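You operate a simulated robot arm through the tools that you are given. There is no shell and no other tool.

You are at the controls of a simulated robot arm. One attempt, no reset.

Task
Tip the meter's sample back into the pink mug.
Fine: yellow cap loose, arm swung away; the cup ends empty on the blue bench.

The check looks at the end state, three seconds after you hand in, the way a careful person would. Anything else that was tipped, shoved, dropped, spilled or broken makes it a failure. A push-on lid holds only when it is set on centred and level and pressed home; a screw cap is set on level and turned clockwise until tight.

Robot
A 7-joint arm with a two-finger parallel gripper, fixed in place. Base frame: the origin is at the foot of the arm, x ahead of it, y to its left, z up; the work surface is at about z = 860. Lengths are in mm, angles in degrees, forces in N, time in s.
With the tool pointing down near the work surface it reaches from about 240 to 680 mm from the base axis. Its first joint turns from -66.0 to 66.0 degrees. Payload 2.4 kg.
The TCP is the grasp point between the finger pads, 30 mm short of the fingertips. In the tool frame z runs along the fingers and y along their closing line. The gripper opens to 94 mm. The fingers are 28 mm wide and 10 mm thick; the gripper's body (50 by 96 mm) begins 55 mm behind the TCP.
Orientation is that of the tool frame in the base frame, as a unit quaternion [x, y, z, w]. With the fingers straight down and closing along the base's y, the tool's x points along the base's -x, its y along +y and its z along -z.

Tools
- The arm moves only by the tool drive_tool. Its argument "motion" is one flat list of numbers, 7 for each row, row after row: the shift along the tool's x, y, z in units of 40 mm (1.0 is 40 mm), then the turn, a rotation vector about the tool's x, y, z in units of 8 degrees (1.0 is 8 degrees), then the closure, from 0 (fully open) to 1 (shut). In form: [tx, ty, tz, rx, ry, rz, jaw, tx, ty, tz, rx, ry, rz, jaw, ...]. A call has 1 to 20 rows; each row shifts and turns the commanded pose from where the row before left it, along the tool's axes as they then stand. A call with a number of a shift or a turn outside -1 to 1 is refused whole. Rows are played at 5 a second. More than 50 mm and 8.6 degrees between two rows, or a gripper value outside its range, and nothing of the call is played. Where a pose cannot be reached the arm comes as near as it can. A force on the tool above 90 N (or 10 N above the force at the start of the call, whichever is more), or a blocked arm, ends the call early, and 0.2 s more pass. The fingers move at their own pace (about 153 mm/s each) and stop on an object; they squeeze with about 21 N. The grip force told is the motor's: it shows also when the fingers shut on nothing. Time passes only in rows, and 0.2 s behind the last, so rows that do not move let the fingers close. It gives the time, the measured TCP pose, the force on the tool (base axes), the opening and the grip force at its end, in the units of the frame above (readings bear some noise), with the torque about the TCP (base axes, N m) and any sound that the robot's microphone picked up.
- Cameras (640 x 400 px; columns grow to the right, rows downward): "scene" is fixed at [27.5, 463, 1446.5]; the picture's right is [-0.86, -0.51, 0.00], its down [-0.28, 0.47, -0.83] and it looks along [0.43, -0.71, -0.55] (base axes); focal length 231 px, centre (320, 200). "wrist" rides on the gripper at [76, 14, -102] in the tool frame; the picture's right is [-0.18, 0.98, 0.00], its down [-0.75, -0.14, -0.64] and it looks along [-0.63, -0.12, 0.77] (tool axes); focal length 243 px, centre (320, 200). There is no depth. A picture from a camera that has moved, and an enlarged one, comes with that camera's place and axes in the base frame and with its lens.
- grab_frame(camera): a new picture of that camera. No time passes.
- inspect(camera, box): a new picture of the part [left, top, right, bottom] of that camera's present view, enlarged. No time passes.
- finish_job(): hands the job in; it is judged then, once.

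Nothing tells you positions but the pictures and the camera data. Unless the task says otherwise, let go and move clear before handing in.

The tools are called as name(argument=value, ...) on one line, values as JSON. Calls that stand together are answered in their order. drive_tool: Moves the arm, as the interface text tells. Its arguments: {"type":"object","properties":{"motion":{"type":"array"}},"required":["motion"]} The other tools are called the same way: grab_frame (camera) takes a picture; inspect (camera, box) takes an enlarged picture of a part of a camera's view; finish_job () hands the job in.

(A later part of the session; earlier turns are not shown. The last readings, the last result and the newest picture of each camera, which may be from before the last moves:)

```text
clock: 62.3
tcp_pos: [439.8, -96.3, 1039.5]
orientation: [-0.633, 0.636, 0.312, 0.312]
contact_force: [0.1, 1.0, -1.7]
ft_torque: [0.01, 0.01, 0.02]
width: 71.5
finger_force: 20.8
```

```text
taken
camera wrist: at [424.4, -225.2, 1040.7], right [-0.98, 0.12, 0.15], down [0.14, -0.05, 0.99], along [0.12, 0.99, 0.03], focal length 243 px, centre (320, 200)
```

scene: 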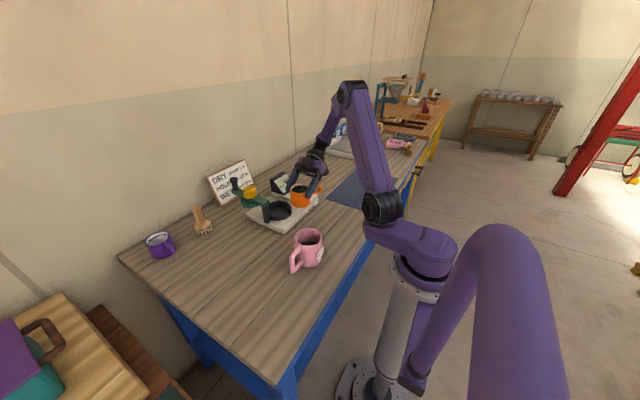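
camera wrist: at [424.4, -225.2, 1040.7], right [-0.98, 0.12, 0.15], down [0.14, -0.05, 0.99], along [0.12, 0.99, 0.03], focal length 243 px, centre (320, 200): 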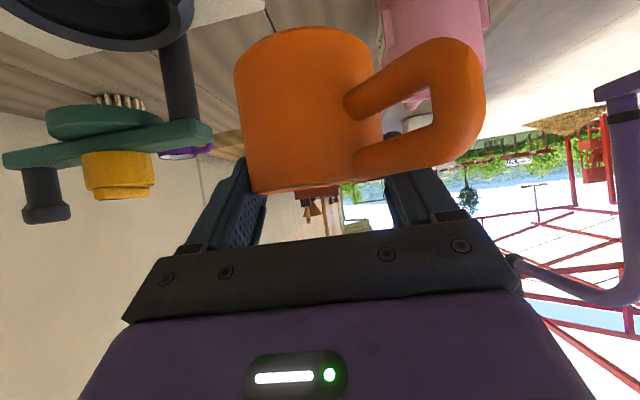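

The cup is level at azimuth 90°, and the mug is visible behind it. I'll move to the pre-pour point just to the -y side of the mug, with the cup bottom above the mug rim.

drive_tool(motion=[-0.12, 0.23, 0.095, 0, 0, 0, 1, -0.22, 0.455, 0.19, 0, 0, 0, 1, -0.22, 0.455, 0.19, 0, 0, 0, 1, -0.22, 0.455, 0.19, 0, 0, 0, 1, -0.22, 0.455, 0.19, 0, 0, 0, 1, -0.22, 0.455, 0.18, 0, 0, 0, 1, -0.12, 0.23, 0.095, 0, 0, 0, 1, 0, 0, 0, 0, 0, 0, 1, 0, 0, 0, 0, 0, 0, 1])

grab_frame(camera="wrist")

inspect(camera="scene", box=[260, 170, 360, 280])

```text
clock: 64.3
tcp_pos: [330.9, -26.2, 1054.5]
orientation: [-0.633, 0.636, 0.312, 0.313]
contact_force: [-0.5, 0.1, -2.0]
ft_torque: [0.04, -0.01, 0.01]
width: 71.3
finger_force: 21.1
```

```text
taken
camera wrist: at [315.0, -155.2, 1056.4], right [-0.98, 0.12, 0.15], down [0.14, -0.05, 0.99], along [0.12, 0.99, 0.03], focal length 243 px, centre (320, 200)
```

wrist: 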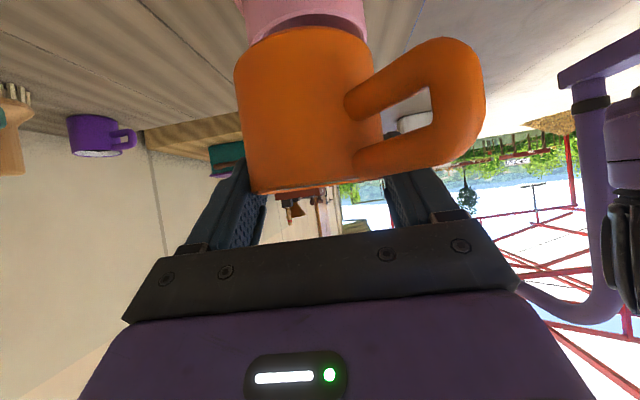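

```text
3.64 times, centred on (310, 225) of scene
camera zoom: at [27.5, 463.0, 1446.5], right [-0.86, -0.51, 0.0], down [-0.28, 0.47, -0.83], along [0.43, -0.71, -0.55], focal length 840 px, centre (356, 109)
```

zoom: 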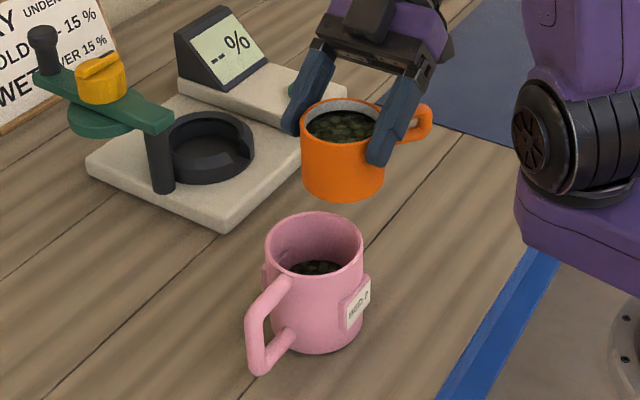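

inspect(camera="wrist", box=[210, 0, 420, 100])

inspect(camera="scene", box=[285, 190, 345, 260])

```text
3.05 times, centred on (315, 50) of wrist
camera zoom: at [315.0, -155.2, 1056.4], right [-0.98, 0.12, 0.15], down [0.14, -0.05, 0.99], along [0.12, 0.99, 0.03], focal length 739 px, centre (335, 657)
```

zoom: 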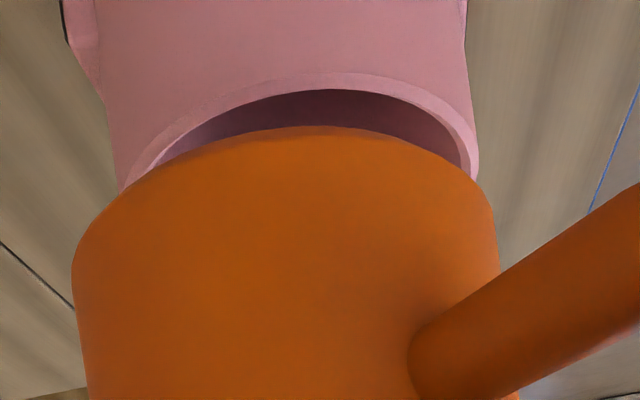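

```text
5.71 times, centred on (315, 225) of scene
camera zoom: at [27.5, 463.0, 1446.5], right [-0.86, -0.51, 0.0], down [-0.28, 0.47, -0.83], along [0.43, -0.71, -0.55], focal length 1321 px, centre (349, 57)
```

zoom: 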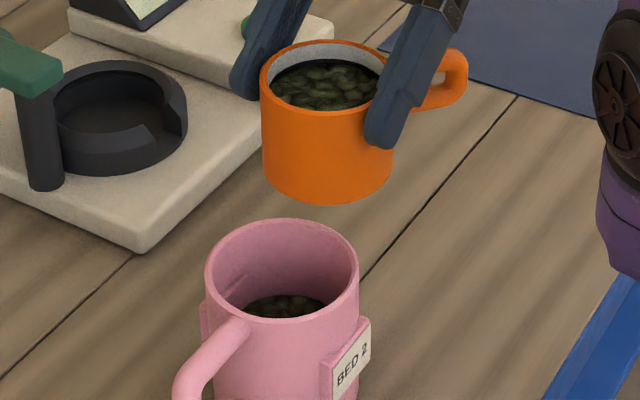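

The mug centre refines to about (330, 26.5), with rim z ≈ 955 and radius ≈ 42, and the cup lip is aligned over the mug's near half. I'll start the pour by tilting slowly to about 32°, short of any bean flow, to check that the cup doesn't slip in the fingers.

drive_tool(motion=[-0.013, 0.01, 0.005, 0, 0.5, 0, 1, -0.013, 0.01, 0.005, 0, 0.5, 0, 1, -0.012, 0, 0.0265, 0, 0.5, 0, 1, -0.012, 0, 0.0265, 0, 0.5, 0, 1, -0.005, 0, 0.056, 0, 0.5, 0, 1, -0.005, 0, 0.056, 0, 0.5, 0, 1, 0.011, 0, 0.126, 0, 0.5, 0, 1, 0.011, 0, 0.126, 0, 0.5, 0, 1])

grab_frame(camera="wrist")

inspect(camera="scene", box=[260, 170, 360, 280])

```text
clock: 66.1
tcp_pos: [329.6, -17.3, 1040.4]
orientation: [-0.695, 0.697, 0.125, 0.125]
contact_force: [-0.6, 0.1, -0.6]
ft_torque: [0.08, 0.01, 0.0]
width: 71.4
finger_force: 21.3
```

```text
taken
camera wrist: at [314.3, -125.4, 1110.3], right [-0.98, 0.18, 0.07], down [0.14, 0.48, 0.86], along [0.12, 0.86, -0.5], focal length 243 px, centre (320, 200)
```

wrist: 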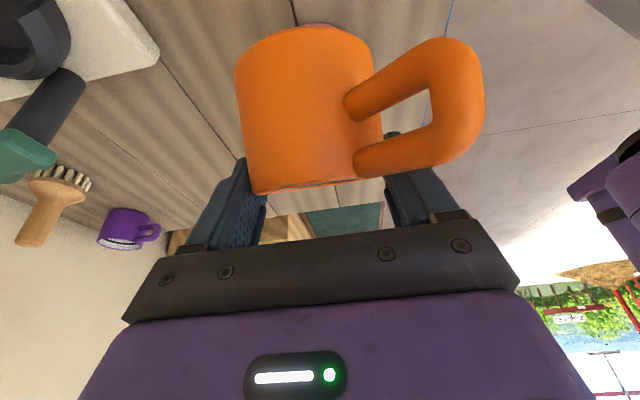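

```text
3.64 times, centred on (310, 225) of scene
camera zoom: at [27.5, 463.0, 1446.5], right [-0.86, -0.51, 0.0], down [-0.28, 0.47, -0.83], along [0.43, -0.71, -0.55], focal length 840 px, centre (356, 109)
```

zoom: 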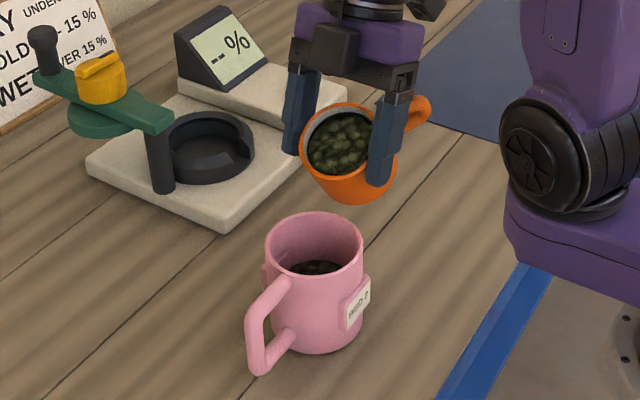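

The cup follows the hand with no slip, and the beans stay put at 32°. I'll continue slowly to 48°, lowering the lip toward the mug.

drive_tool(motion=[0, 0, 0.13, 0, 0.5, 0, 1, 0, 0, 0.13, 0, 0.5, 0, 1, -0.032, 0, 0.085, 0, 0.5, 0, 1, -0.032, 0, 0.085, 0, 0.5, 0, 1, 0, 0, 0, 0, 0, 0, 1])

grab_frame(camera="wrist")

inspect(camera="scene", box=[270, 185, 350, 275])

```text
clock: 67.3
tcp_pos: [330.6, -11.1, 1024.2]
orientation: [-0.705, 0.709, 0.027, 0.026]
contact_force: [0.1, -0.2, -2.2]
ft_torque: [0.04, -0.04, 0.02]
width: 71.7
finger_force: 21.1
```

```text
taken
camera wrist: at [314.4, -95.0, 1120.9], right [-0.98, 0.19, 0.02], down [0.15, 0.7, 0.7], along [0.12, 0.69, -0.72], focal length 243 px, centre (320, 200)
```

wrist: 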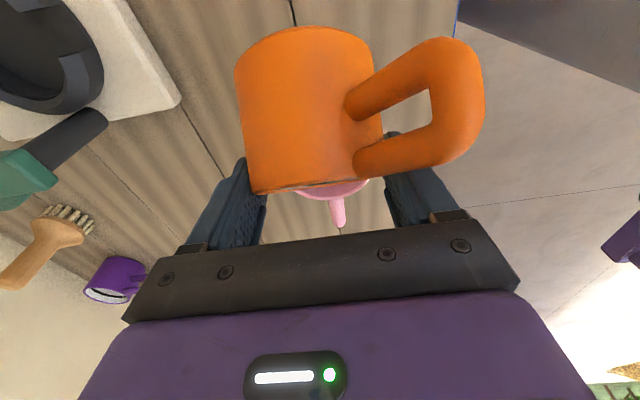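

```text
4.44 times, centred on (310, 230) of scene
camera zoom: at [27.5, 463.0, 1446.5], right [-0.86, -0.51, 0.0], down [-0.28, 0.47, -0.83], along [0.43, -0.71, -0.55], focal length 1027 px, centre (364, 67)
```

zoom: 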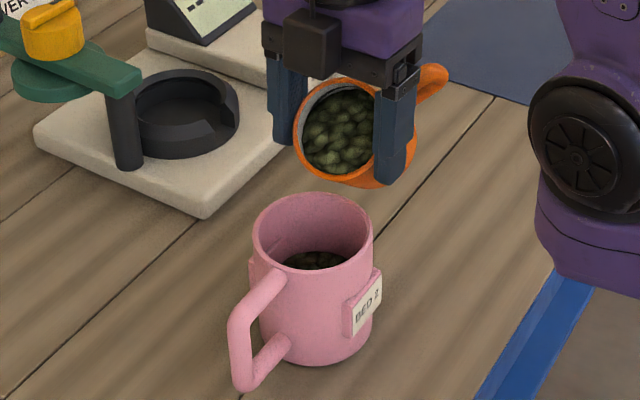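

The beans have settled against the lip but haven't poured yet. The lip is over the mug opening, so I'll continue slowly to 64°.

drive_tool(motion=[-0.0325, 0, 0.0417, 0, 0.333, 0, 1, -0.0325, 0, 0.0417, 0, 0.333, 0, 1, -0.0325, 0, 0.0417, 0, 0.333, 0, 1, 0, 0, 0, 0, 0, 0, 1])

inspect(camera="scene", box=[270, 185, 350, 275])

inspect(camera="wrist", box=[220, 0, 470, 250])

```text
clock: 68.3
tcp_pos: [329.1, -6.7, 1019.3]
orientation: [-0.704, 0.709, -0.022, -0.023]
contact_force: [0.5, -0.9, -1.8]
ft_torque: [0.06, 0.01, -0.01]
width: 71.3
finger_force: 21.4
```

```text
4.44 times, centred on (310, 230) of scene
camera zoom: at [27.5, 463.0, 1446.5], right [-0.86, -0.51, 0.0], down [-0.28, 0.47, -0.83], along [0.43, -0.71, -0.55], focal length 1027 px, centre (364, 67)
```

zoom: 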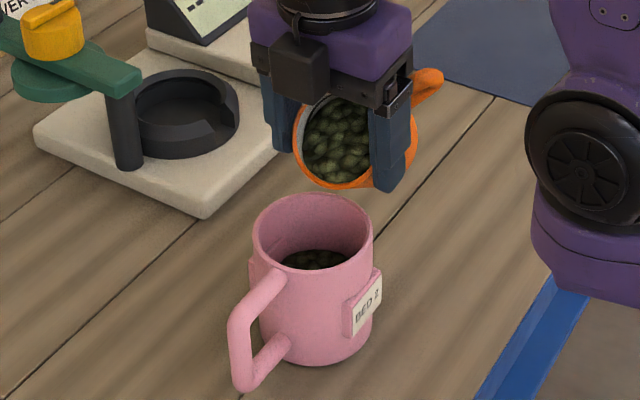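

```text
1.60 times, centred on (345, 125) of wrist
camera zoom: at [314.1, -76.9, 1126.6], right [-0.98, 0.19, -0.01], down [0.15, 0.79, 0.59], along [0.12, 0.58, -0.81], focal length 388 px, centre (280, 320)
```

zoom: 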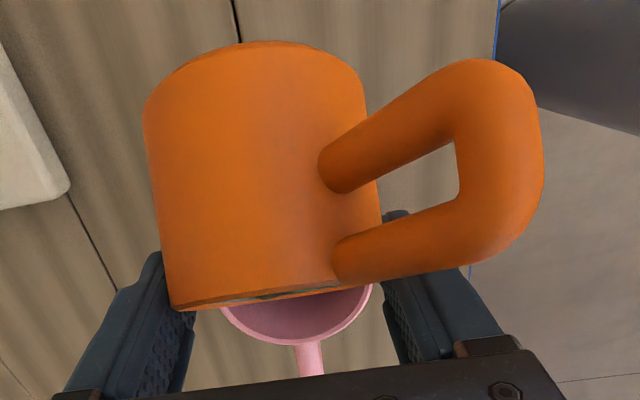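

No flow yet at 56°, and the cup and mug stay laterally aligned within about 1–2 mm. I'll continue to 64°, then 72°.

drive_tool(motion=[-0.0383, 0, 0.0157, 0, 0.333, 0, 1, -0.0383, 0, 0.0157, 0, 0.333, 0, 1, -0.0383, 0, 0.0157, 0, 0.333, 0, 1, 0, 0, 0, 0, 0, 0, 1, 0, 0, 0, 0, 0, 0, 1])

inspect(camera="scene", box=[270, 185, 350, 275])

inspect(camera="wrist", box=[220, 0, 470, 250])

```text
clock: 69.5
tcp_pos: [330.5, -3.0, 1016.4]
orientation: [-0.702, 0.705, -0.07, -0.072]
contact_force: [-0.4, -0.1, -1.3]
ft_torque: [0.07, -0.01, -0.03]
width: 71.5
finger_force: 20.8
```

```text
4.44 times, centred on (310, 230) of scene
camera zoom: at [27.5, 463.0, 1446.5], right [-0.86, -0.51, 0.0], down [-0.28, 0.47, -0.83], along [0.43, -0.71, -0.55], focal length 1027 px, centre (364, 67)
```

zoom: 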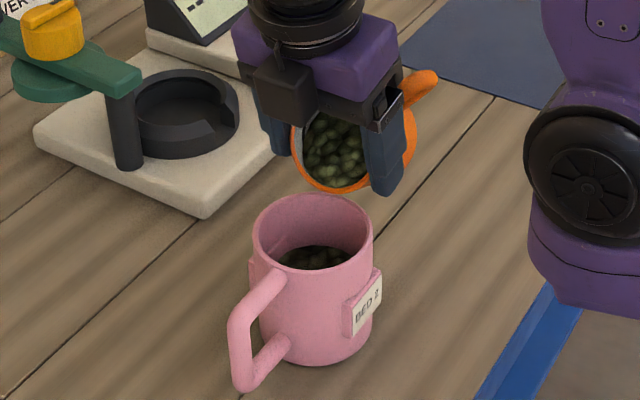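

```text
1.60 times, centred on (345, 125) of wrist
camera zoom: at [314.7, -57.4, 1132.8], right [-0.98, 0.18, -0.04], down [0.15, 0.87, 0.48], along [0.12, 0.46, -0.88], focal length 388 px, centre (280, 320)
```

zoom: 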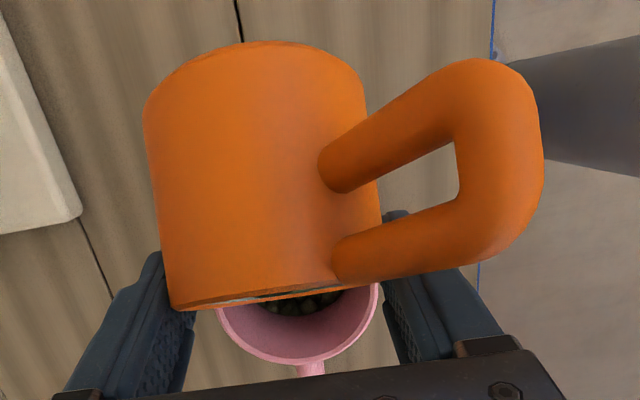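

Beans are starting to land inside the mug, with none visible on the bench. I'll continue to 80°.

drive_tool(motion=[-0.041, 0, 0.0065, 0, 0.333, 0, 1, -0.041, 0, 0.0065, 0, 0.333, 0, 1, -0.041, 0, 0.0065, 0, 0.333, 0, 1, 0, 0, 0, 0, 0, 0, 1, -0.0427, 0, -0.0026, 0, 0.333, 0, 1, -0.0427, 0, -0.0026, 0, 0.333, 0, 1, -0.0427, 0, -0.0026, 0, 0.333, 0, 1, 0, 0, 0, 0, 0, 0, 1, 0, 0, 0, 0, 0, 0, 1])

inspect(camera="scene", box=[270, 185, 350, 275])

inspect(camera="wrist", box=[220, 0, 470, 250])

```text
clock: 71.5
tcp_pos: [328.6, 5.4, 1014.2]
orientation: [-0.686, 0.688, -0.167, -0.168]
contact_force: [0.6, -1.2, -1.0]
ft_torque: [0.08, -0.02, 0.02]
width: 71.1
finger_force: 20.7
```

```text
4.44 times, centred on (310, 230) of scene
camera zoom: at [27.5, 463.0, 1446.5], right [-0.86, -0.51, 0.0], down [-0.28, 0.47, -0.83], along [0.43, -0.71, -0.55], focal length 1027 px, centre (364, 67)
```

zoom: 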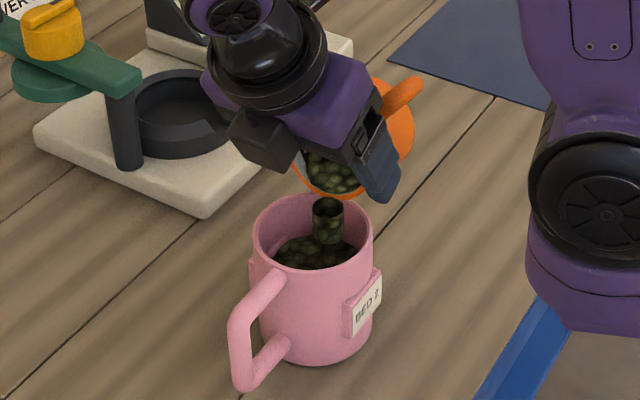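

```text
1.60 times, centred on (345, 125) of wrist
camera zoom: at [314.6, -14.4, 1139.4], right [-0.98, 0.17, -0.08], down [0.15, 0.96, 0.22], along [0.12, 0.2, -0.97], focal length 388 px, centre (280, 320)
```

zoom: 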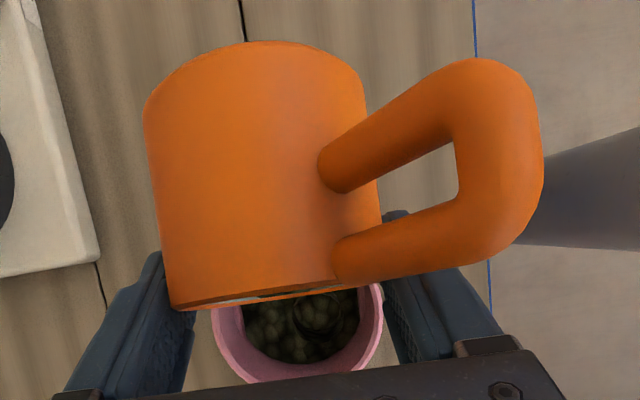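

A clean stream is falling into the mug. I'll continue the slow tilt to 96°, keeping the lip in place.

drive_tool(motion=[0, 0, 0, 0, 0, 0, 1, -0.042, 0, -0.0115, 0, 0.333, 0, 1, -0.042, 0, -0.0115, 0, 0.333, 0, 1, -0.042, 0, -0.0115, 0, 0.333, 0, 1, 0, 0, 0, 0, 0, 0, 1, 0, 0, 0, 0, 0, 0, 1, -0.0377, 0, -0.0186, 0, 0.333, 0, 1, -0.0377, 0, -0.0186, 0, 0.333, 0, 1, -0.0377, 0, -0.0186, 0, 0.333, 0, 1, 0, 0, 0, 0, 0, 0, 1, 0, 0, 0, 0, 0, 0, 1])

inspect(camera="scene", box=[270, 185, 350, 275])

inspect(camera="wrist", box=[220, 0, 470, 250])

```text
clock: 73.9
tcp_pos: [330.3, 16.5, 1012.0]
orientation: [-0.655, 0.658, -0.261, -0.263]
contact_force: [0.6, -0.8, -1.3]
ft_torque: [0.05, 0.01, 0.02]
width: 71.2
finger_force: 21.3
```

```text
4.44 times, centred on (310, 230) of scene
camera zoom: at [27.5, 463.0, 1446.5], right [-0.86, -0.51, 0.0], down [-0.28, 0.47, -0.83], along [0.43, -0.71, -0.55], focal length 1027 px, centre (364, 67)
```

zoom: 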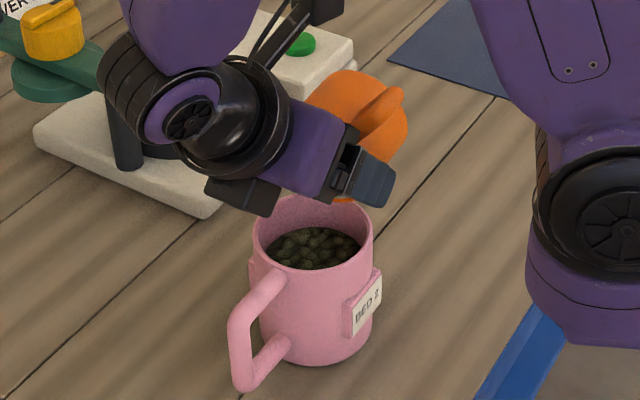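

```text
1.60 times, centred on (345, 125) of wrist
camera zoom: at [315.3, 31.5, 1137.8], right [-0.98, 0.14, -0.13], down [0.15, 0.99, -0.05], along [0.12, -0.07, -0.99], focal length 388 px, centre (280, 320)
```

zoom: 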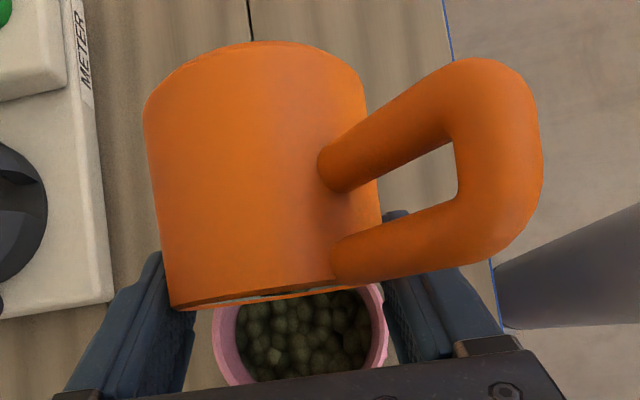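

The mug level is rising and the stream stays inside. I'll keep tilting to 112°, raising slightly so the gripper's underside stays clear of the mug handle.

drive_tool(motion=[-0.033, 0, -0.0253, 0, 0.333, 0, 1, -0.033, 0, -0.0253, 0, 0.333, 0, 1, -0.033, 0, -0.0253, 0, 0.333, 0, 1, 0, 0, 0, 0, 0, 0, 1, 0, 0, 0, 0, 0, 0, 1, 0.002, 0, -0.049, 0, 0.333, 0, 1, 0.002, 0, -0.049, 0, 0.333, 0, 1, 0.002, 0, -0.049, 0, 0.333, 0, 1, 0, 0, 0, 0, 0, 0, 1, 0, 0, 0, 0, 0, 0, 1])

inspect(camera="scene", box=[270, 185, 350, 275])

inspect(camera="wrist", box=[220, 0, 470, 250])

```text
clock: 76.1
tcp_pos: [329.8, 27.0, 1013.9]
orientation: [-0.613, 0.614, -0.35, -0.352]
contact_force: [0.7, 0.0, -1.8]
ft_torque: [0.02, 0.0, 0.03]
width: 71.2
finger_force: 21.0
```

```text
4.44 times, centred on (310, 230) of scene
camera zoom: at [27.5, 463.0, 1446.5], right [-0.86, -0.51, 0.0], down [-0.28, 0.47, -0.83], along [0.43, -0.71, -0.55], focal length 1027 px, centre (364, 67)
```

zoom: 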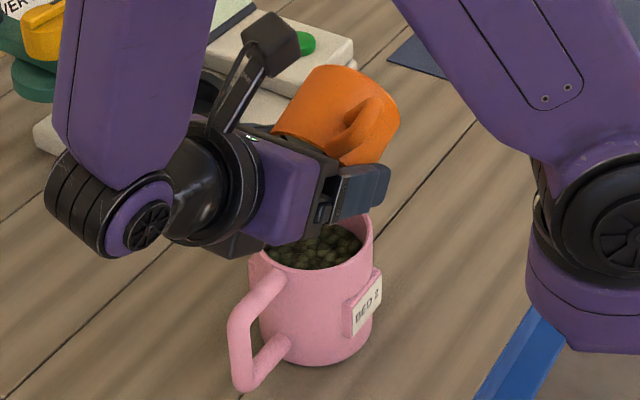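

```text
1.60 times, centred on (345, 125) of wrist
camera zoom: at [314.9, 75.9, 1131.4], right [-0.98, 0.1, -0.16], down [0.14, 0.94, -0.32], along [0.12, -0.34, -0.93], focal length 388 px, centre (280, 320)
```

zoom: 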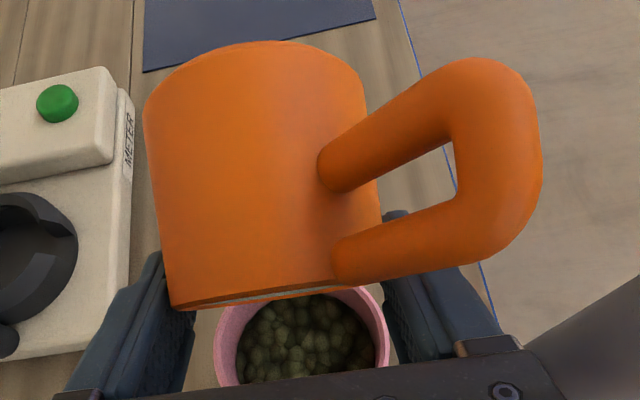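

Still clean, with no slip and nothing on the bench. I'll continue to 128°.

drive_tool(motion=[0.012, 0, -0.047, 0, 0.333, 0, 1, 0.012, 0, -0.047, 0, 0.333, 0, 1, 0.012, 0, -0.047, 0, 0.333, 0, 1, 0, 0, 0, 0, 0, 0, 1, 0, 0, 0, 0, 0, 0, 1, 0.0155, 0, -0.0414, 0, 0.333, 0, 1, 0.0155, 0, -0.0414, 0, 0.333, 0, 1, 0.0155, 0, -0.0414, 0, 0.333, 0, 1, 0, 0, 0, 0, 0, 0, 1, 0, 0, 0, 0, 0, 0, 1, 0, 0, 0, 0, 0, 0, 1])

inspect(camera="scene", box=[250, 170, 360, 290])

inspect(camera="wrist", box=[220, 0, 470, 250])

```text
clock: 78.5
tcp_pos: [328.6, 34.7, 1023.0]
orientation: [-0.559, 0.56, -0.431, -0.434]
contact_force: [0.4, 0.4, -1.0]
ft_torque: [0.04, 0.01, 0.0]
width: 71.2
finger_force: 21.1
```

```text
3.33 times, centred on (305, 230) of scene
camera zoom: at [27.5, 463.0, 1446.5], right [-0.86, -0.51, 0.0], down [-0.28, 0.47, -0.83], along [0.43, -0.71, -0.55], focal length 770 px, centre (370, 100)
```

zoom: 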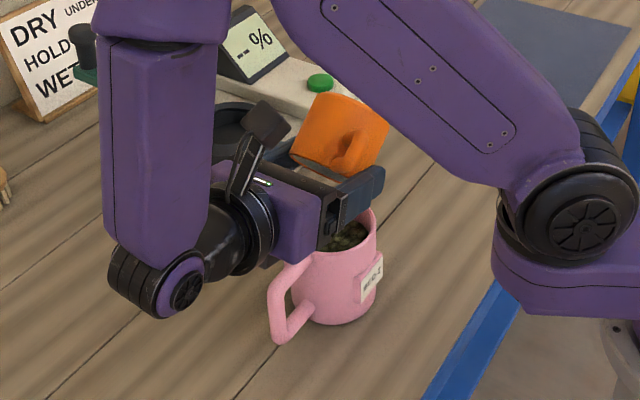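

```text
1.60 times, centred on (345, 125) of wrist
camera zoom: at [315.2, 114.7, 1121.2], right [-0.98, 0.05, -0.18], down [0.14, 0.81, -0.57], along [0.11, -0.58, -0.8], focal length 388 px, centre (280, 320)
```

zoom: 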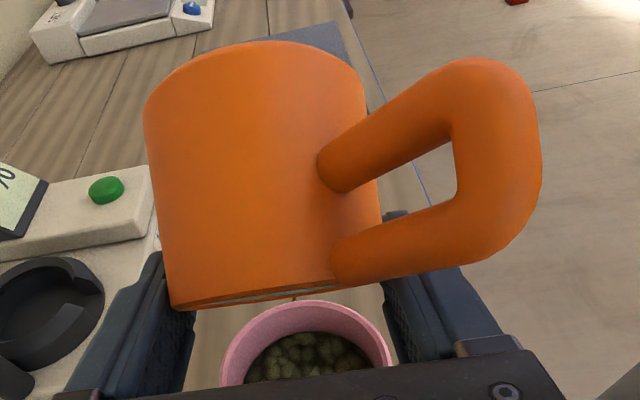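

The stream has stopped, so the cup is nearly empty at 128°. I'll go to about 142° and dwell to make sure it drains fully.

drive_tool(motion=[0.033, 0, -0.0364, 0, 0.333, 0, 1, 0.033, 0, -0.0364, 0, 0.333, 0, 1, 0.033, 0, -0.0364, 0, 0.333, 0, 1, 0, 0, 0, 0, 0, 0, 1, 0.009, 0, -0.027, 0, 0.333, 0, 1, 0.009, 0, -0.027, 0, 0.333, 0, 1, 0, 0, 0, 0, 0, 0, 1, 0, 0, 0, 0, 0, 0, 1, 0, 0, 0, 0, 0, 0, 1, 0, 0, 0, 0, 0, 0, 1, 0, 0, 0, 0, 0, 0, 1])

inspect(camera="scene", box=[250, 170, 360, 290])

inspect(camera="wrist", box=[220, 0, 470, 250])

```text
clock: 80.9
tcp_pos: [330.3, 40.3, 1027.0]
orientation: [-0.506, 0.506, -0.493, -0.495]
contact_force: [-0.8, -0.7, -0.8]
ft_torque: [0.03, -0.02, -0.04]
width: 71.2
finger_force: 20.8
```

```text
3.33 times, centred on (305, 230) of scene
camera zoom: at [27.5, 463.0, 1446.5], right [-0.86, -0.51, 0.0], down [-0.28, 0.47, -0.83], along [0.43, -0.71, -0.55], focal length 770 px, centre (370, 100)
```

zoom: 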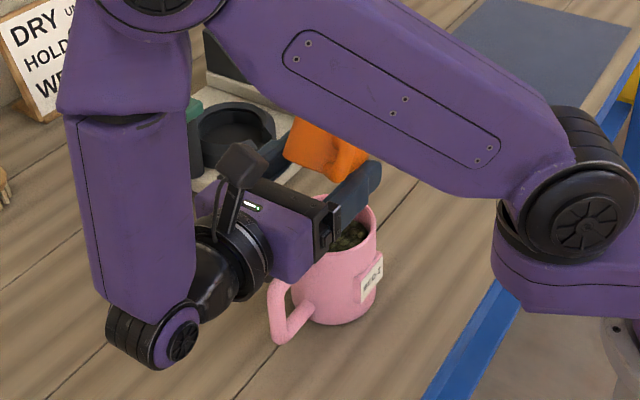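

```text
1.60 times, centred on (345, 125) of wrist
camera zoom: at [315.9, 140.6, 1105.6], right [-0.98, 0.01, -0.18], down [0.14, 0.66, -0.74], along [0.11, -0.75, -0.65], focal length 388 px, centre (280, 320)
```

zoom: 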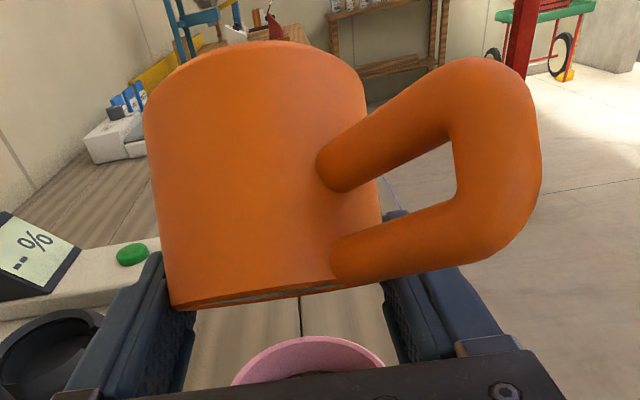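

No more flow. I'll give it a couple of small wiggles over the mug to dislodge any stragglers and dwell.

drive_tool(motion=[0, 0, 0, 0, -0.5, 0, 1, 0, 0, 0, 0, 0.5, 0, 1, 0, 0, 0, 0, -0.5, 0, 1, 0, 0, 0, 0, 0.5, 0, 1, 0, 0, 0, 0, 0, 0, 1, 0, 0, 0, 0, 0, 0, 1, 0, 0, 0, 0, 0, 0, 1])

inspect(camera="scene", box=[290, 200, 350, 275])

```text
clock: 82.5
tcp_pos: [329.5, 39.5, 1026.3]
orientation: [-0.505, 0.507, -0.493, -0.496]
contact_force: [-0.2, -0.1, -0.6]
ft_torque: [0.02, 0.0, -0.03]
width: 71.3
finger_force: 21.1
```

```text
5.33 times, centred on (320, 238) of scene
camera zoom: at [27.5, 463.0, 1446.5], right [-0.86, -0.51, 0.0], down [-0.28, 0.47, -0.83], along [0.43, -0.71, -0.55], focal length 1233 px, centre (320, 0)
```

zoom: 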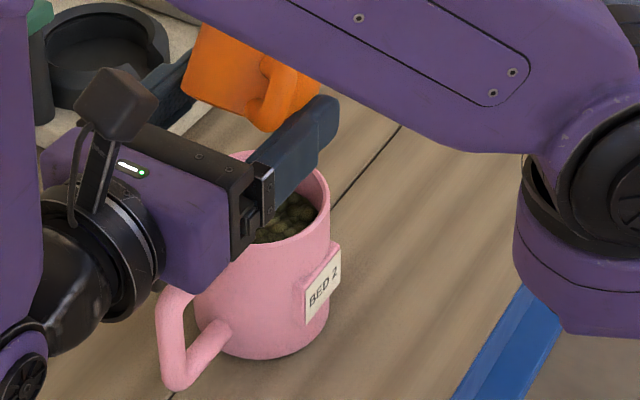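

The mug now holds the beans. I'll raise straight up, then rotate back so the cup is upright again.

drive_tool(motion=[0.5, 0, 0, 0, 0, 0, 1, 0.8, 0, 0, 0, 0, 0, 1, 0, 0, 0, 0, -0.5, 0, 1, 0, 0, 0, 0, -0.9, 0, 1, 0, 0, 0, 0, -0.9, 0, 1, 0, 0, 0, 0, -0.9, 0, 1, 0, 0, 0, 0, -0.9, 0, 1, 0, 0, 0, 0, -0.9, 0, 1, 0, 0, 0, 0, -0.9, 0, 1, 0, 0, 0, 0, -0.9, 0, 1, 0, 0, 0, 0, -0.9, 0, 1])

grab_frame(camera="scene")

```text
clock: 84.9
tcp_pos: [330.0, 38.9, 1078.8]
orientation: [-0.687, 0.689, -0.164, -0.166]
contact_force: [0.5, 0.1, -1.6]
ft_torque: [0.04, 0.01, 0.0]
width: 71.2
finger_force: 21.2
```

```text
taken
```

scene: 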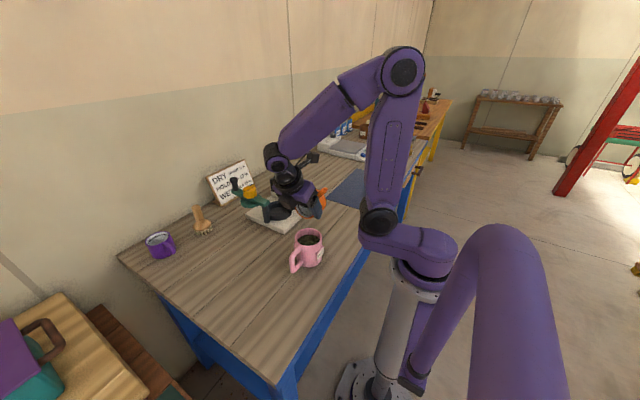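

No spills are visible. I'll finish rotating back so the cup is upright.

drive_tool(motion=[0, 0, 0, 0, -0.9, 0, 1, 0, 0, 0, 0, -0.9, 0, 1, 0, 0, 0, 0, -0.9, 0, 1, 0, 0, 0, 0, -0.9, 0, 1, 0, 0, 0, 0, -0.9, 0, 1, 0, 0, 0, 0, -0.9, 0, 1, 0, 0, 0, 0, -0.9, 0, 1, 0, 0, 0, 0, -0.9, 0, 1, 0, 0, 0, 0, -0.9, 0, 1, 0, 0, 0, 0, -0.9, 0, 1, 0, 0, 0, 0, -0.9, 0, 1, 0, 0, 0, 0, 0, 0, 1])

inspect(camera="scene", box=[250, 160, 370, 290])

grab_frame(camera="wrist")

```text
clock: 87.5
tcp_pos: [329.1, 39.8, 1079.9]
orientation: [-0.633, 0.637, 0.311, 0.311]
contact_force: [-0.4, 0.4, -1.5]
ft_torque: [0.02, -0.01, 0.03]
width: 71.3
finger_force: 20.7
```

```text
3.08 times, centred on (310, 225) of scene
camera zoom: at [27.5, 463.0, 1446.5], right [-0.86, -0.51, 0.0], down [-0.28, 0.47, -0.83], along [0.43, -0.71, -0.55], focal length 711 px, centre (351, 123)
```

zoom: 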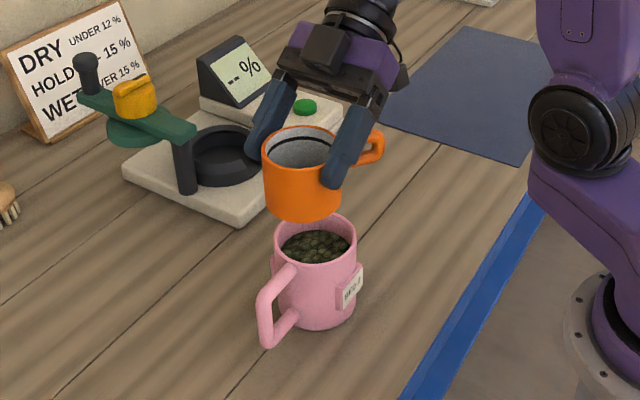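

```text
taken
camera wrist: at [313.9, -89.3, 1081.9], right [-0.98, 0.12, 0.15], down [0.14, -0.05, 0.99], along [0.12, 0.99, 0.03], focal length 243 px, centre (320, 200)
```

wrist: 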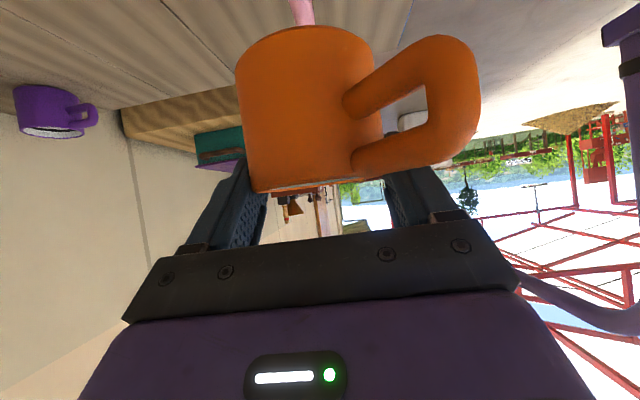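

inspect(camera="scene", box=[290, 190, 335, 225])

inspect(camera="scene", box=[285, 220, 345, 275])

```text
11.43 times, centred on (312, 208) of scene
camera zoom: at [27.5, 463.0, 1446.5], right [-0.86, -0.51, 0.0], down [-0.28, 0.47, -0.83], along [0.43, -0.71, -0.55], focal length 2641 px, centre (406, 114)
```

zoom: 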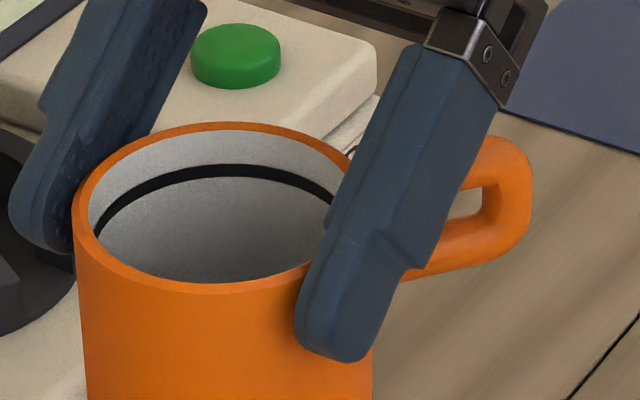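

```text
7.27 times, centred on (315, 248) of scene
camera zoom: at [27.5, 463.0, 1446.5], right [-0.86, -0.51, 0.0], down [-0.28, 0.47, -0.83], along [0.43, -0.71, -0.55], focal length 1681 px, centre (356, -146)
```

zoom: 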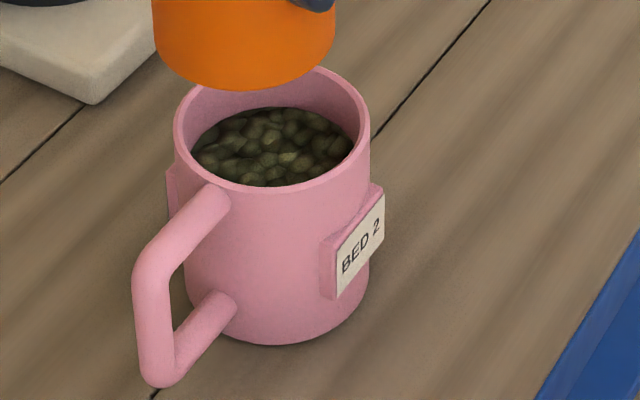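

The cup's inside walls are clean and the mug holds the beans with none on the bench. I'll carry the cup to a clear spot on the blue-framed bench at about (455, 80), then descend part way.

drive_tool(motion=[-0.105, -0.522, 0.134, 0, 0, 0, 1, -0.105, -0.522, 0.134, 0, 0, 0, 1, -0.105, -0.522, 0.134, 0, 0, 0, 1, -0.105, -0.522, 0.134, 0, 0, 0, 1, -0.105, -0.522, 0.134, 0, 0, 0, 1, -0.105, -0.522, 0.134, 0, 0, 0, 1, 0.395, 0, 0.305, 0, 0, 0, 1, 0.395, 0, 0.305, 0, 0, 0, 1, 0.395, 0, 0.305, 0, 0, 0, 1, 0.395, 0, 0.305, 0, 0, 0, 1, 0, 0, 0, 0, 0, 0, 1])

grab_frame(camera="wrist")

inspect(camera="scene", box=[210, 160, 350, 290])

```text
clock: 89.9
tcp_pos: [457.6, 79.0, 997.9]
orientation: [-0.633, 0.638, 0.309, 0.311]
contact_force: [0.0, 0.6, -1.0]
ft_torque: [0.0, -0.01, 0.02]
width: 71.0
finger_force: 21.0
```

```text
taken
camera wrist: at [440.7, -48.0, 1001.2], right [-0.98, 0.12, 0.15], down [0.14, -0.04, 0.99], along [0.12, 0.99, 0.03], focal length 243 px, centre (320, 200)
```

wrist: 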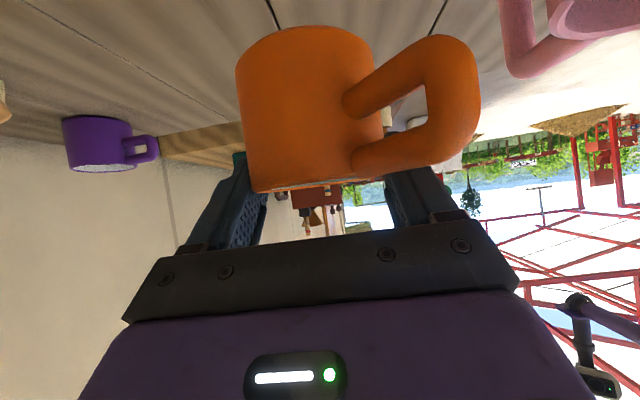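

```text
3.08 times, centred on (280, 225) of scene
camera zoom: at [27.5, 463.0, 1446.5], right [-0.86, -0.51, 0.0], down [-0.28, 0.47, -0.83], along [0.43, -0.71, -0.55], focal length 711 px, centre (443, 123)
```

zoom: 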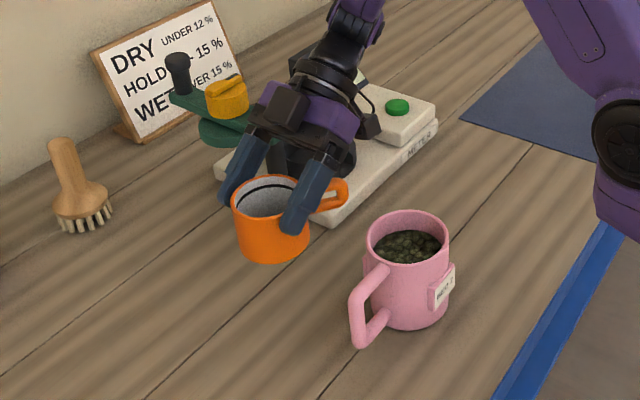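

The cup is level over a clear spot. I'll descend to just above the bench and then feel for contact in small steps.

drive_tool(motion=[0.395, 0, 0.305, 0, -0.055, 0, 1, 0.395, 0, 0.305, 0, 0, 0, 1, 0.3, 0, 0.23, 0, 0, 0, 1, 0, 0, 0, 0, 0, 0, 1])

inspect(camera="scene", box=[240, 190, 310, 250])

grab_frame(camera="wrist")

```text
clock: 90.9
tcp_pos: [457.3, 78.8, 942.7]
orientation: [-0.632, 0.636, 0.312, 0.313]
contact_force: [-0.3, -0.4, -1.5]
ft_torque: [0.01, 0.0, -0.01]
width: 71.0
finger_force: 21.1
```

```text
6.67 times, centred on (275, 220) of scene
camera zoom: at [27.5, 463.0, 1446.5], right [-0.86, -0.51, 0.0], down [-0.28, 0.47, -0.83], along [0.43, -0.71, -0.55], focal length 1541 px, centre (620, 67)
```

zoom: 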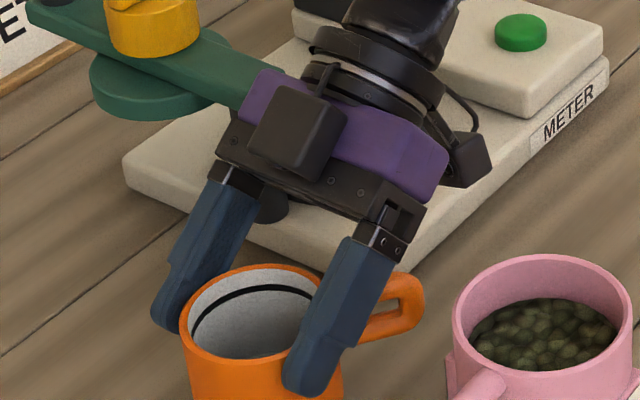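

```text
taken
camera wrist: at [441.1, -49.3, 945.4], right [-0.98, 0.12, 0.15], down [0.14, -0.05, 0.99], along [0.12, 0.99, 0.03], focal length 243 px, centre (320, 200)
```

wrist: 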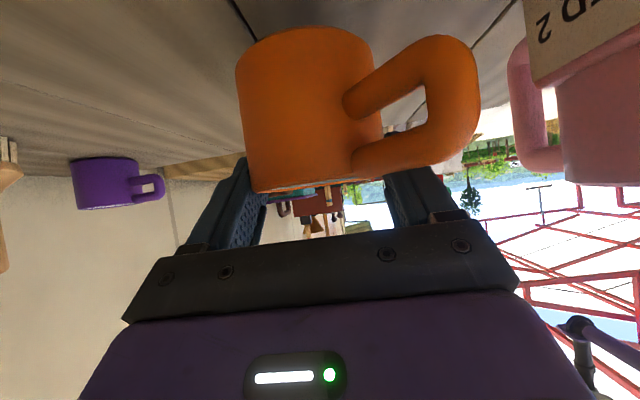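

About 15 mm to go. I'll step down gently.

drive_tool(motion=[0.05, 0, 0.038, 0, 0, 0, 1, 0.05, 0, 0.038, 0, 0, 0, 1, 0.05, 0, 0.038, 0, 0, 0, 1, 0.05, 0, 0.038, 0, 0, 0, 1, 0, 0, 0, 0, 0, 0, 1])

inspect(camera="scene", box=[240, 200, 310, 260])

```text
clock: 92.1
tcp_pos: [456.7, 78.6, 935.3]
orientation: [-0.632, 0.636, 0.312, 0.313]
contact_force: [0.1, 0.4, -1.6]
ft_torque: [0.0, 0.0, -0.02]
width: 71.3
finger_force: 21.1
```

```text
6.67 times, centred on (275, 230) of scene
camera zoom: at [27.5, 463.0, 1446.5], right [-0.86, -0.51, 0.0], down [-0.28, 0.47, -0.83], along [0.43, -0.71, -0.55], focal length 1541 px, centre (620, 0)
```

zoom: 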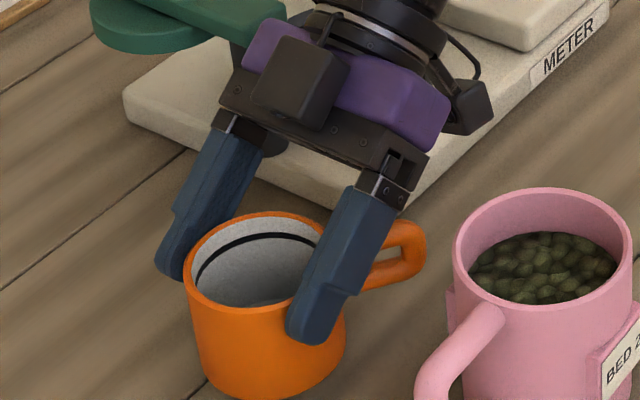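

No contact yet. I'll keep stepping down in 2 mm rows.

drive_tool(motion=[0.04, 0, 0.03, 0, 0, 0, 1, 0.04, 0, 0.03, 0, 0, 0, 1, 0.04, 0, 0.03, 0, 0, 0, 1, 0, 0, 0, 0, 0, 0, 1])

```text
clock: 93.1
tcp_pos: [456.8, 80.1, 928.0]
orientation: [-0.633, 0.636, 0.313, 0.313]
contact_force: [-0.3, -0.1, -1.2]
ft_torque: [0.0, 0.0, 0.0]
width: 71.2
finger_force: 21.1
```

Still only the cup's weight on the sensor at TCP z ≈ 928. I'll continue in finer steps.

drive_tool(motion=[0.03, 0, 0.023, 0, 0, 0, 1, 0.03, 0, 0.023, 0, 0, 0, 1, 0, 0, 0, 0, 0, 0, 1])

inspect(camera="scene", box=[250, 210, 300, 265])

```text
clock: 93.9
tcp_pos: [456.7, 78.3, 925.2]
orientation: [-0.632, 0.635, 0.313, 0.314]
contact_force: [-3.3, -2.0, 8.5]
ft_torque: [-0.26, 0.0, -0.06]
width: 71.0
finger_force: 21.1
```

```text
7.27 times, centred on (275, 238) of scene
camera zoom: at [27.3, 462.9, 1446.6], right [-0.86, -0.51, 0.0], down [-0.28, 0.47, -0.83], along [0.43, -0.71, -0.55], focal length 1681 px, centre (647, -73)
```

zoom: 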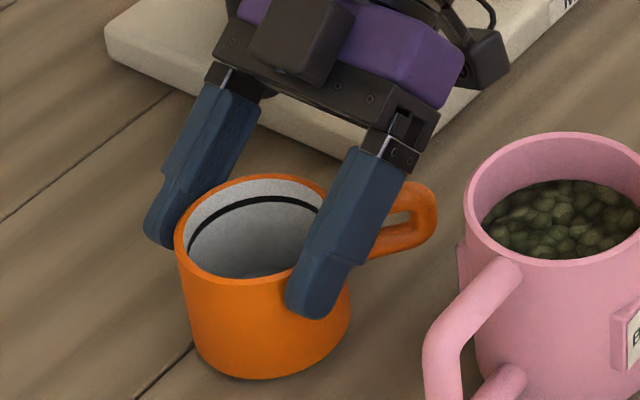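

The bench is in contact (8.5 N upward). I'll ease the press slightly, then open to the same 80 mm used on approach and check that the cup stands.

drive_tool(motion=[-0.01, 0, -0.008, 0, 0.08, 0, 1, 0, 0, 0, 0, 0, 0, 0.235, 0, 0, 0, 0, 0, 0, 0.2, 0, 0, 0, 0, 0, 0, 0.149, 0, 0, 0, 0, 0, 0, 0.149])

inspect(camera="scene", box=[250, 210, 300, 265])

inspect(camera="wrist", box=[220, 0, 500, 250])

```text
clock: 95.1
tcp_pos: [455.4, 79.4, 925.0]
orientation: [-0.634, 0.638, 0.309, 0.31]
contact_force: [-0.9, 0.8, -1.1]
ft_torque: [-0.01, -0.02, -0.01]
width: 80.2
finger_force: 0.1
```

```text
7.27 times, centred on (275, 238) of scene
camera zoom: at [27.5, 463.0, 1446.5], right [-0.86, -0.51, 0.0], down [-0.28, 0.47, -0.83], along [0.43, -0.71, -0.55], focal length 1681 px, centre (647, -73)
```

zoom: 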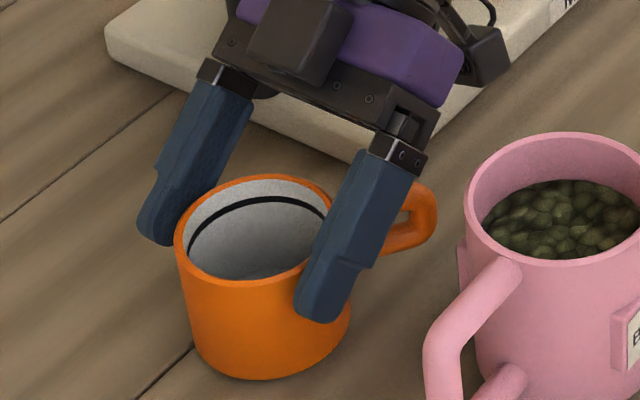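

```text
1.60 times, centred on (360, 125) of wrist
camera zoom: at [440.2, -49.1, 928.6], right [-0.98, 0.12, 0.15], down [0.14, -0.04, 0.99], along [0.12, 0.99, 0.02], focal length 388 px, centre (256, 320)
```

zoom: 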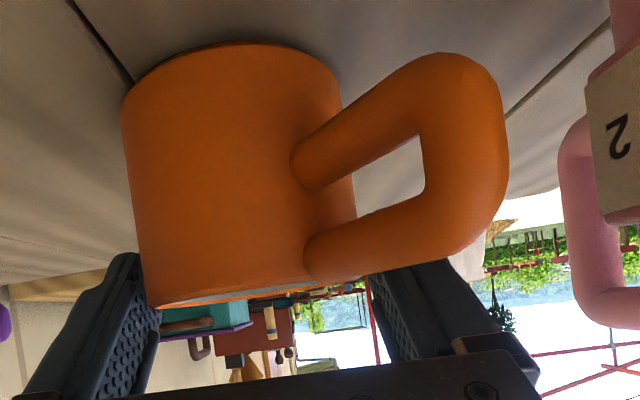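

The cup stands upright and free on the bench. I'll retreat back along the approach line, then rise.

drive_tool(motion=[0, 0, -0.25, 0, 0, 0, 0.149, 0, 0, -0.5, 0, 0, 0, 0.149, 0, 0, -0.7, 0, 0, 0, 0.149, 0, 0, -0.8, 0, 0, 0, 0.149, -0.5, 0, -0.6, 0, 0, 0, 0.149, -0.79, 0, -0.61, 0, 0, 0, 0.149, -0.79, 0, -0.61, 0, 0, 0, 0.149, -0.79, 0, -0.61, 0, 0, 0, 0.149])

inspect(camera="scene", box=[220, 170, 350, 290])

grab_frame(camera="scene")

```text
clock: 96.9
tcp_pos: [453.5, 1.2, 1129.7]
orientation: [-0.634, 0.638, 0.31, 0.309]
contact_force: [0.1, 0.0, -0.1]
ft_torque: [-0.02, -0.02, -0.02]
width: 79.7
finger_force: 0.1
```

```text
3.33 times, centred on (285, 230) of scene
camera zoom: at [27.5, 463.0, 1446.5], right [-0.86, -0.51, 0.0], down [-0.28, 0.47, -0.83], along [0.43, -0.71, -0.55], focal length 770 px, centre (437, 100)
```

zoom: 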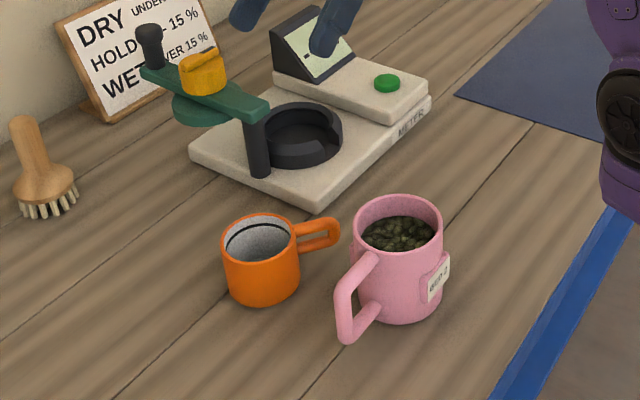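

```text
taken
```

scene: 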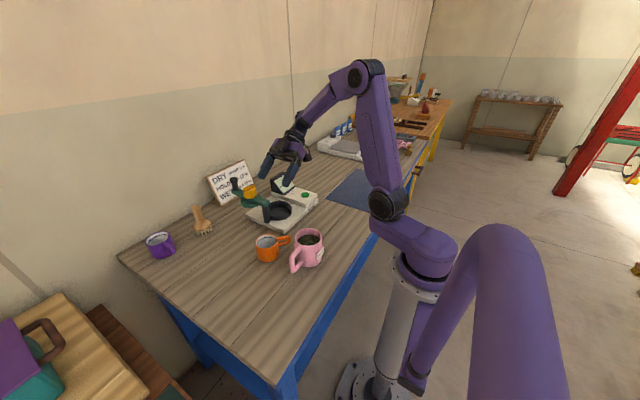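

The cup stands upright near the mug with nothing spilled. I'll bring the tool vertical so the wrist camera can look down into the cup and confirm it's empty.

drive_tool(motion=[0, 0, -0.3, 0, 0.9, 0, 0.149, 0, 0, 0, 0, 0.9, 0, 0.149, 0, 0, 0, 0, 0.9, 0, 0.149, 0, 0, 0, 0, 0.9, 0, 0.149, 0, 0, 0, 0, 0.9, 0, 0.149, 0, 0, 0, 0, 0.9, 0, 0.149, 0, 0, 0, 0, 0.9, 0, 0.149, 0, 0, 0, 0, 0.2, 0, 0.149, 0, 0, 0, 0, 0, 0, 0.149])

grab_frame(camera="wrist")

```text
clock: 98.9
tcp_pos: [454.8, -7.1, 1139.1]
orientation: [-0.706, 0.709, -0.001, -0.002]
contact_force: [0.0, 0.8, 0.2]
ft_torque: [-0.03, 0.02, 0.0]
width: 79.9
finger_force: 0.0
```

```text
taken
camera wrist: at [440.3, -83.5, 1241.5], right [-0.98, 0.19, 0.0], down [0.15, 0.75, 0.64], along [0.12, 0.63, -0.77], focal length 243 px, centre (320, 200)
```

wrist: 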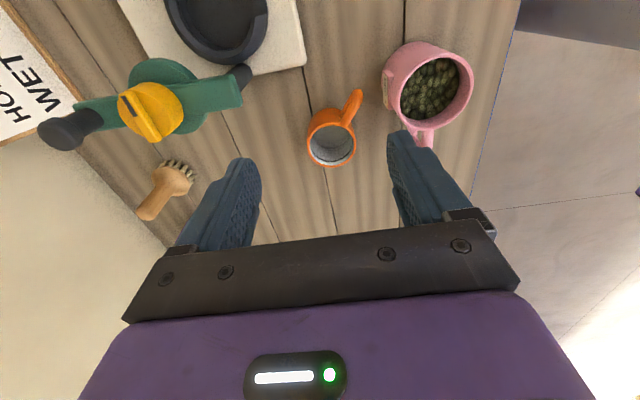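

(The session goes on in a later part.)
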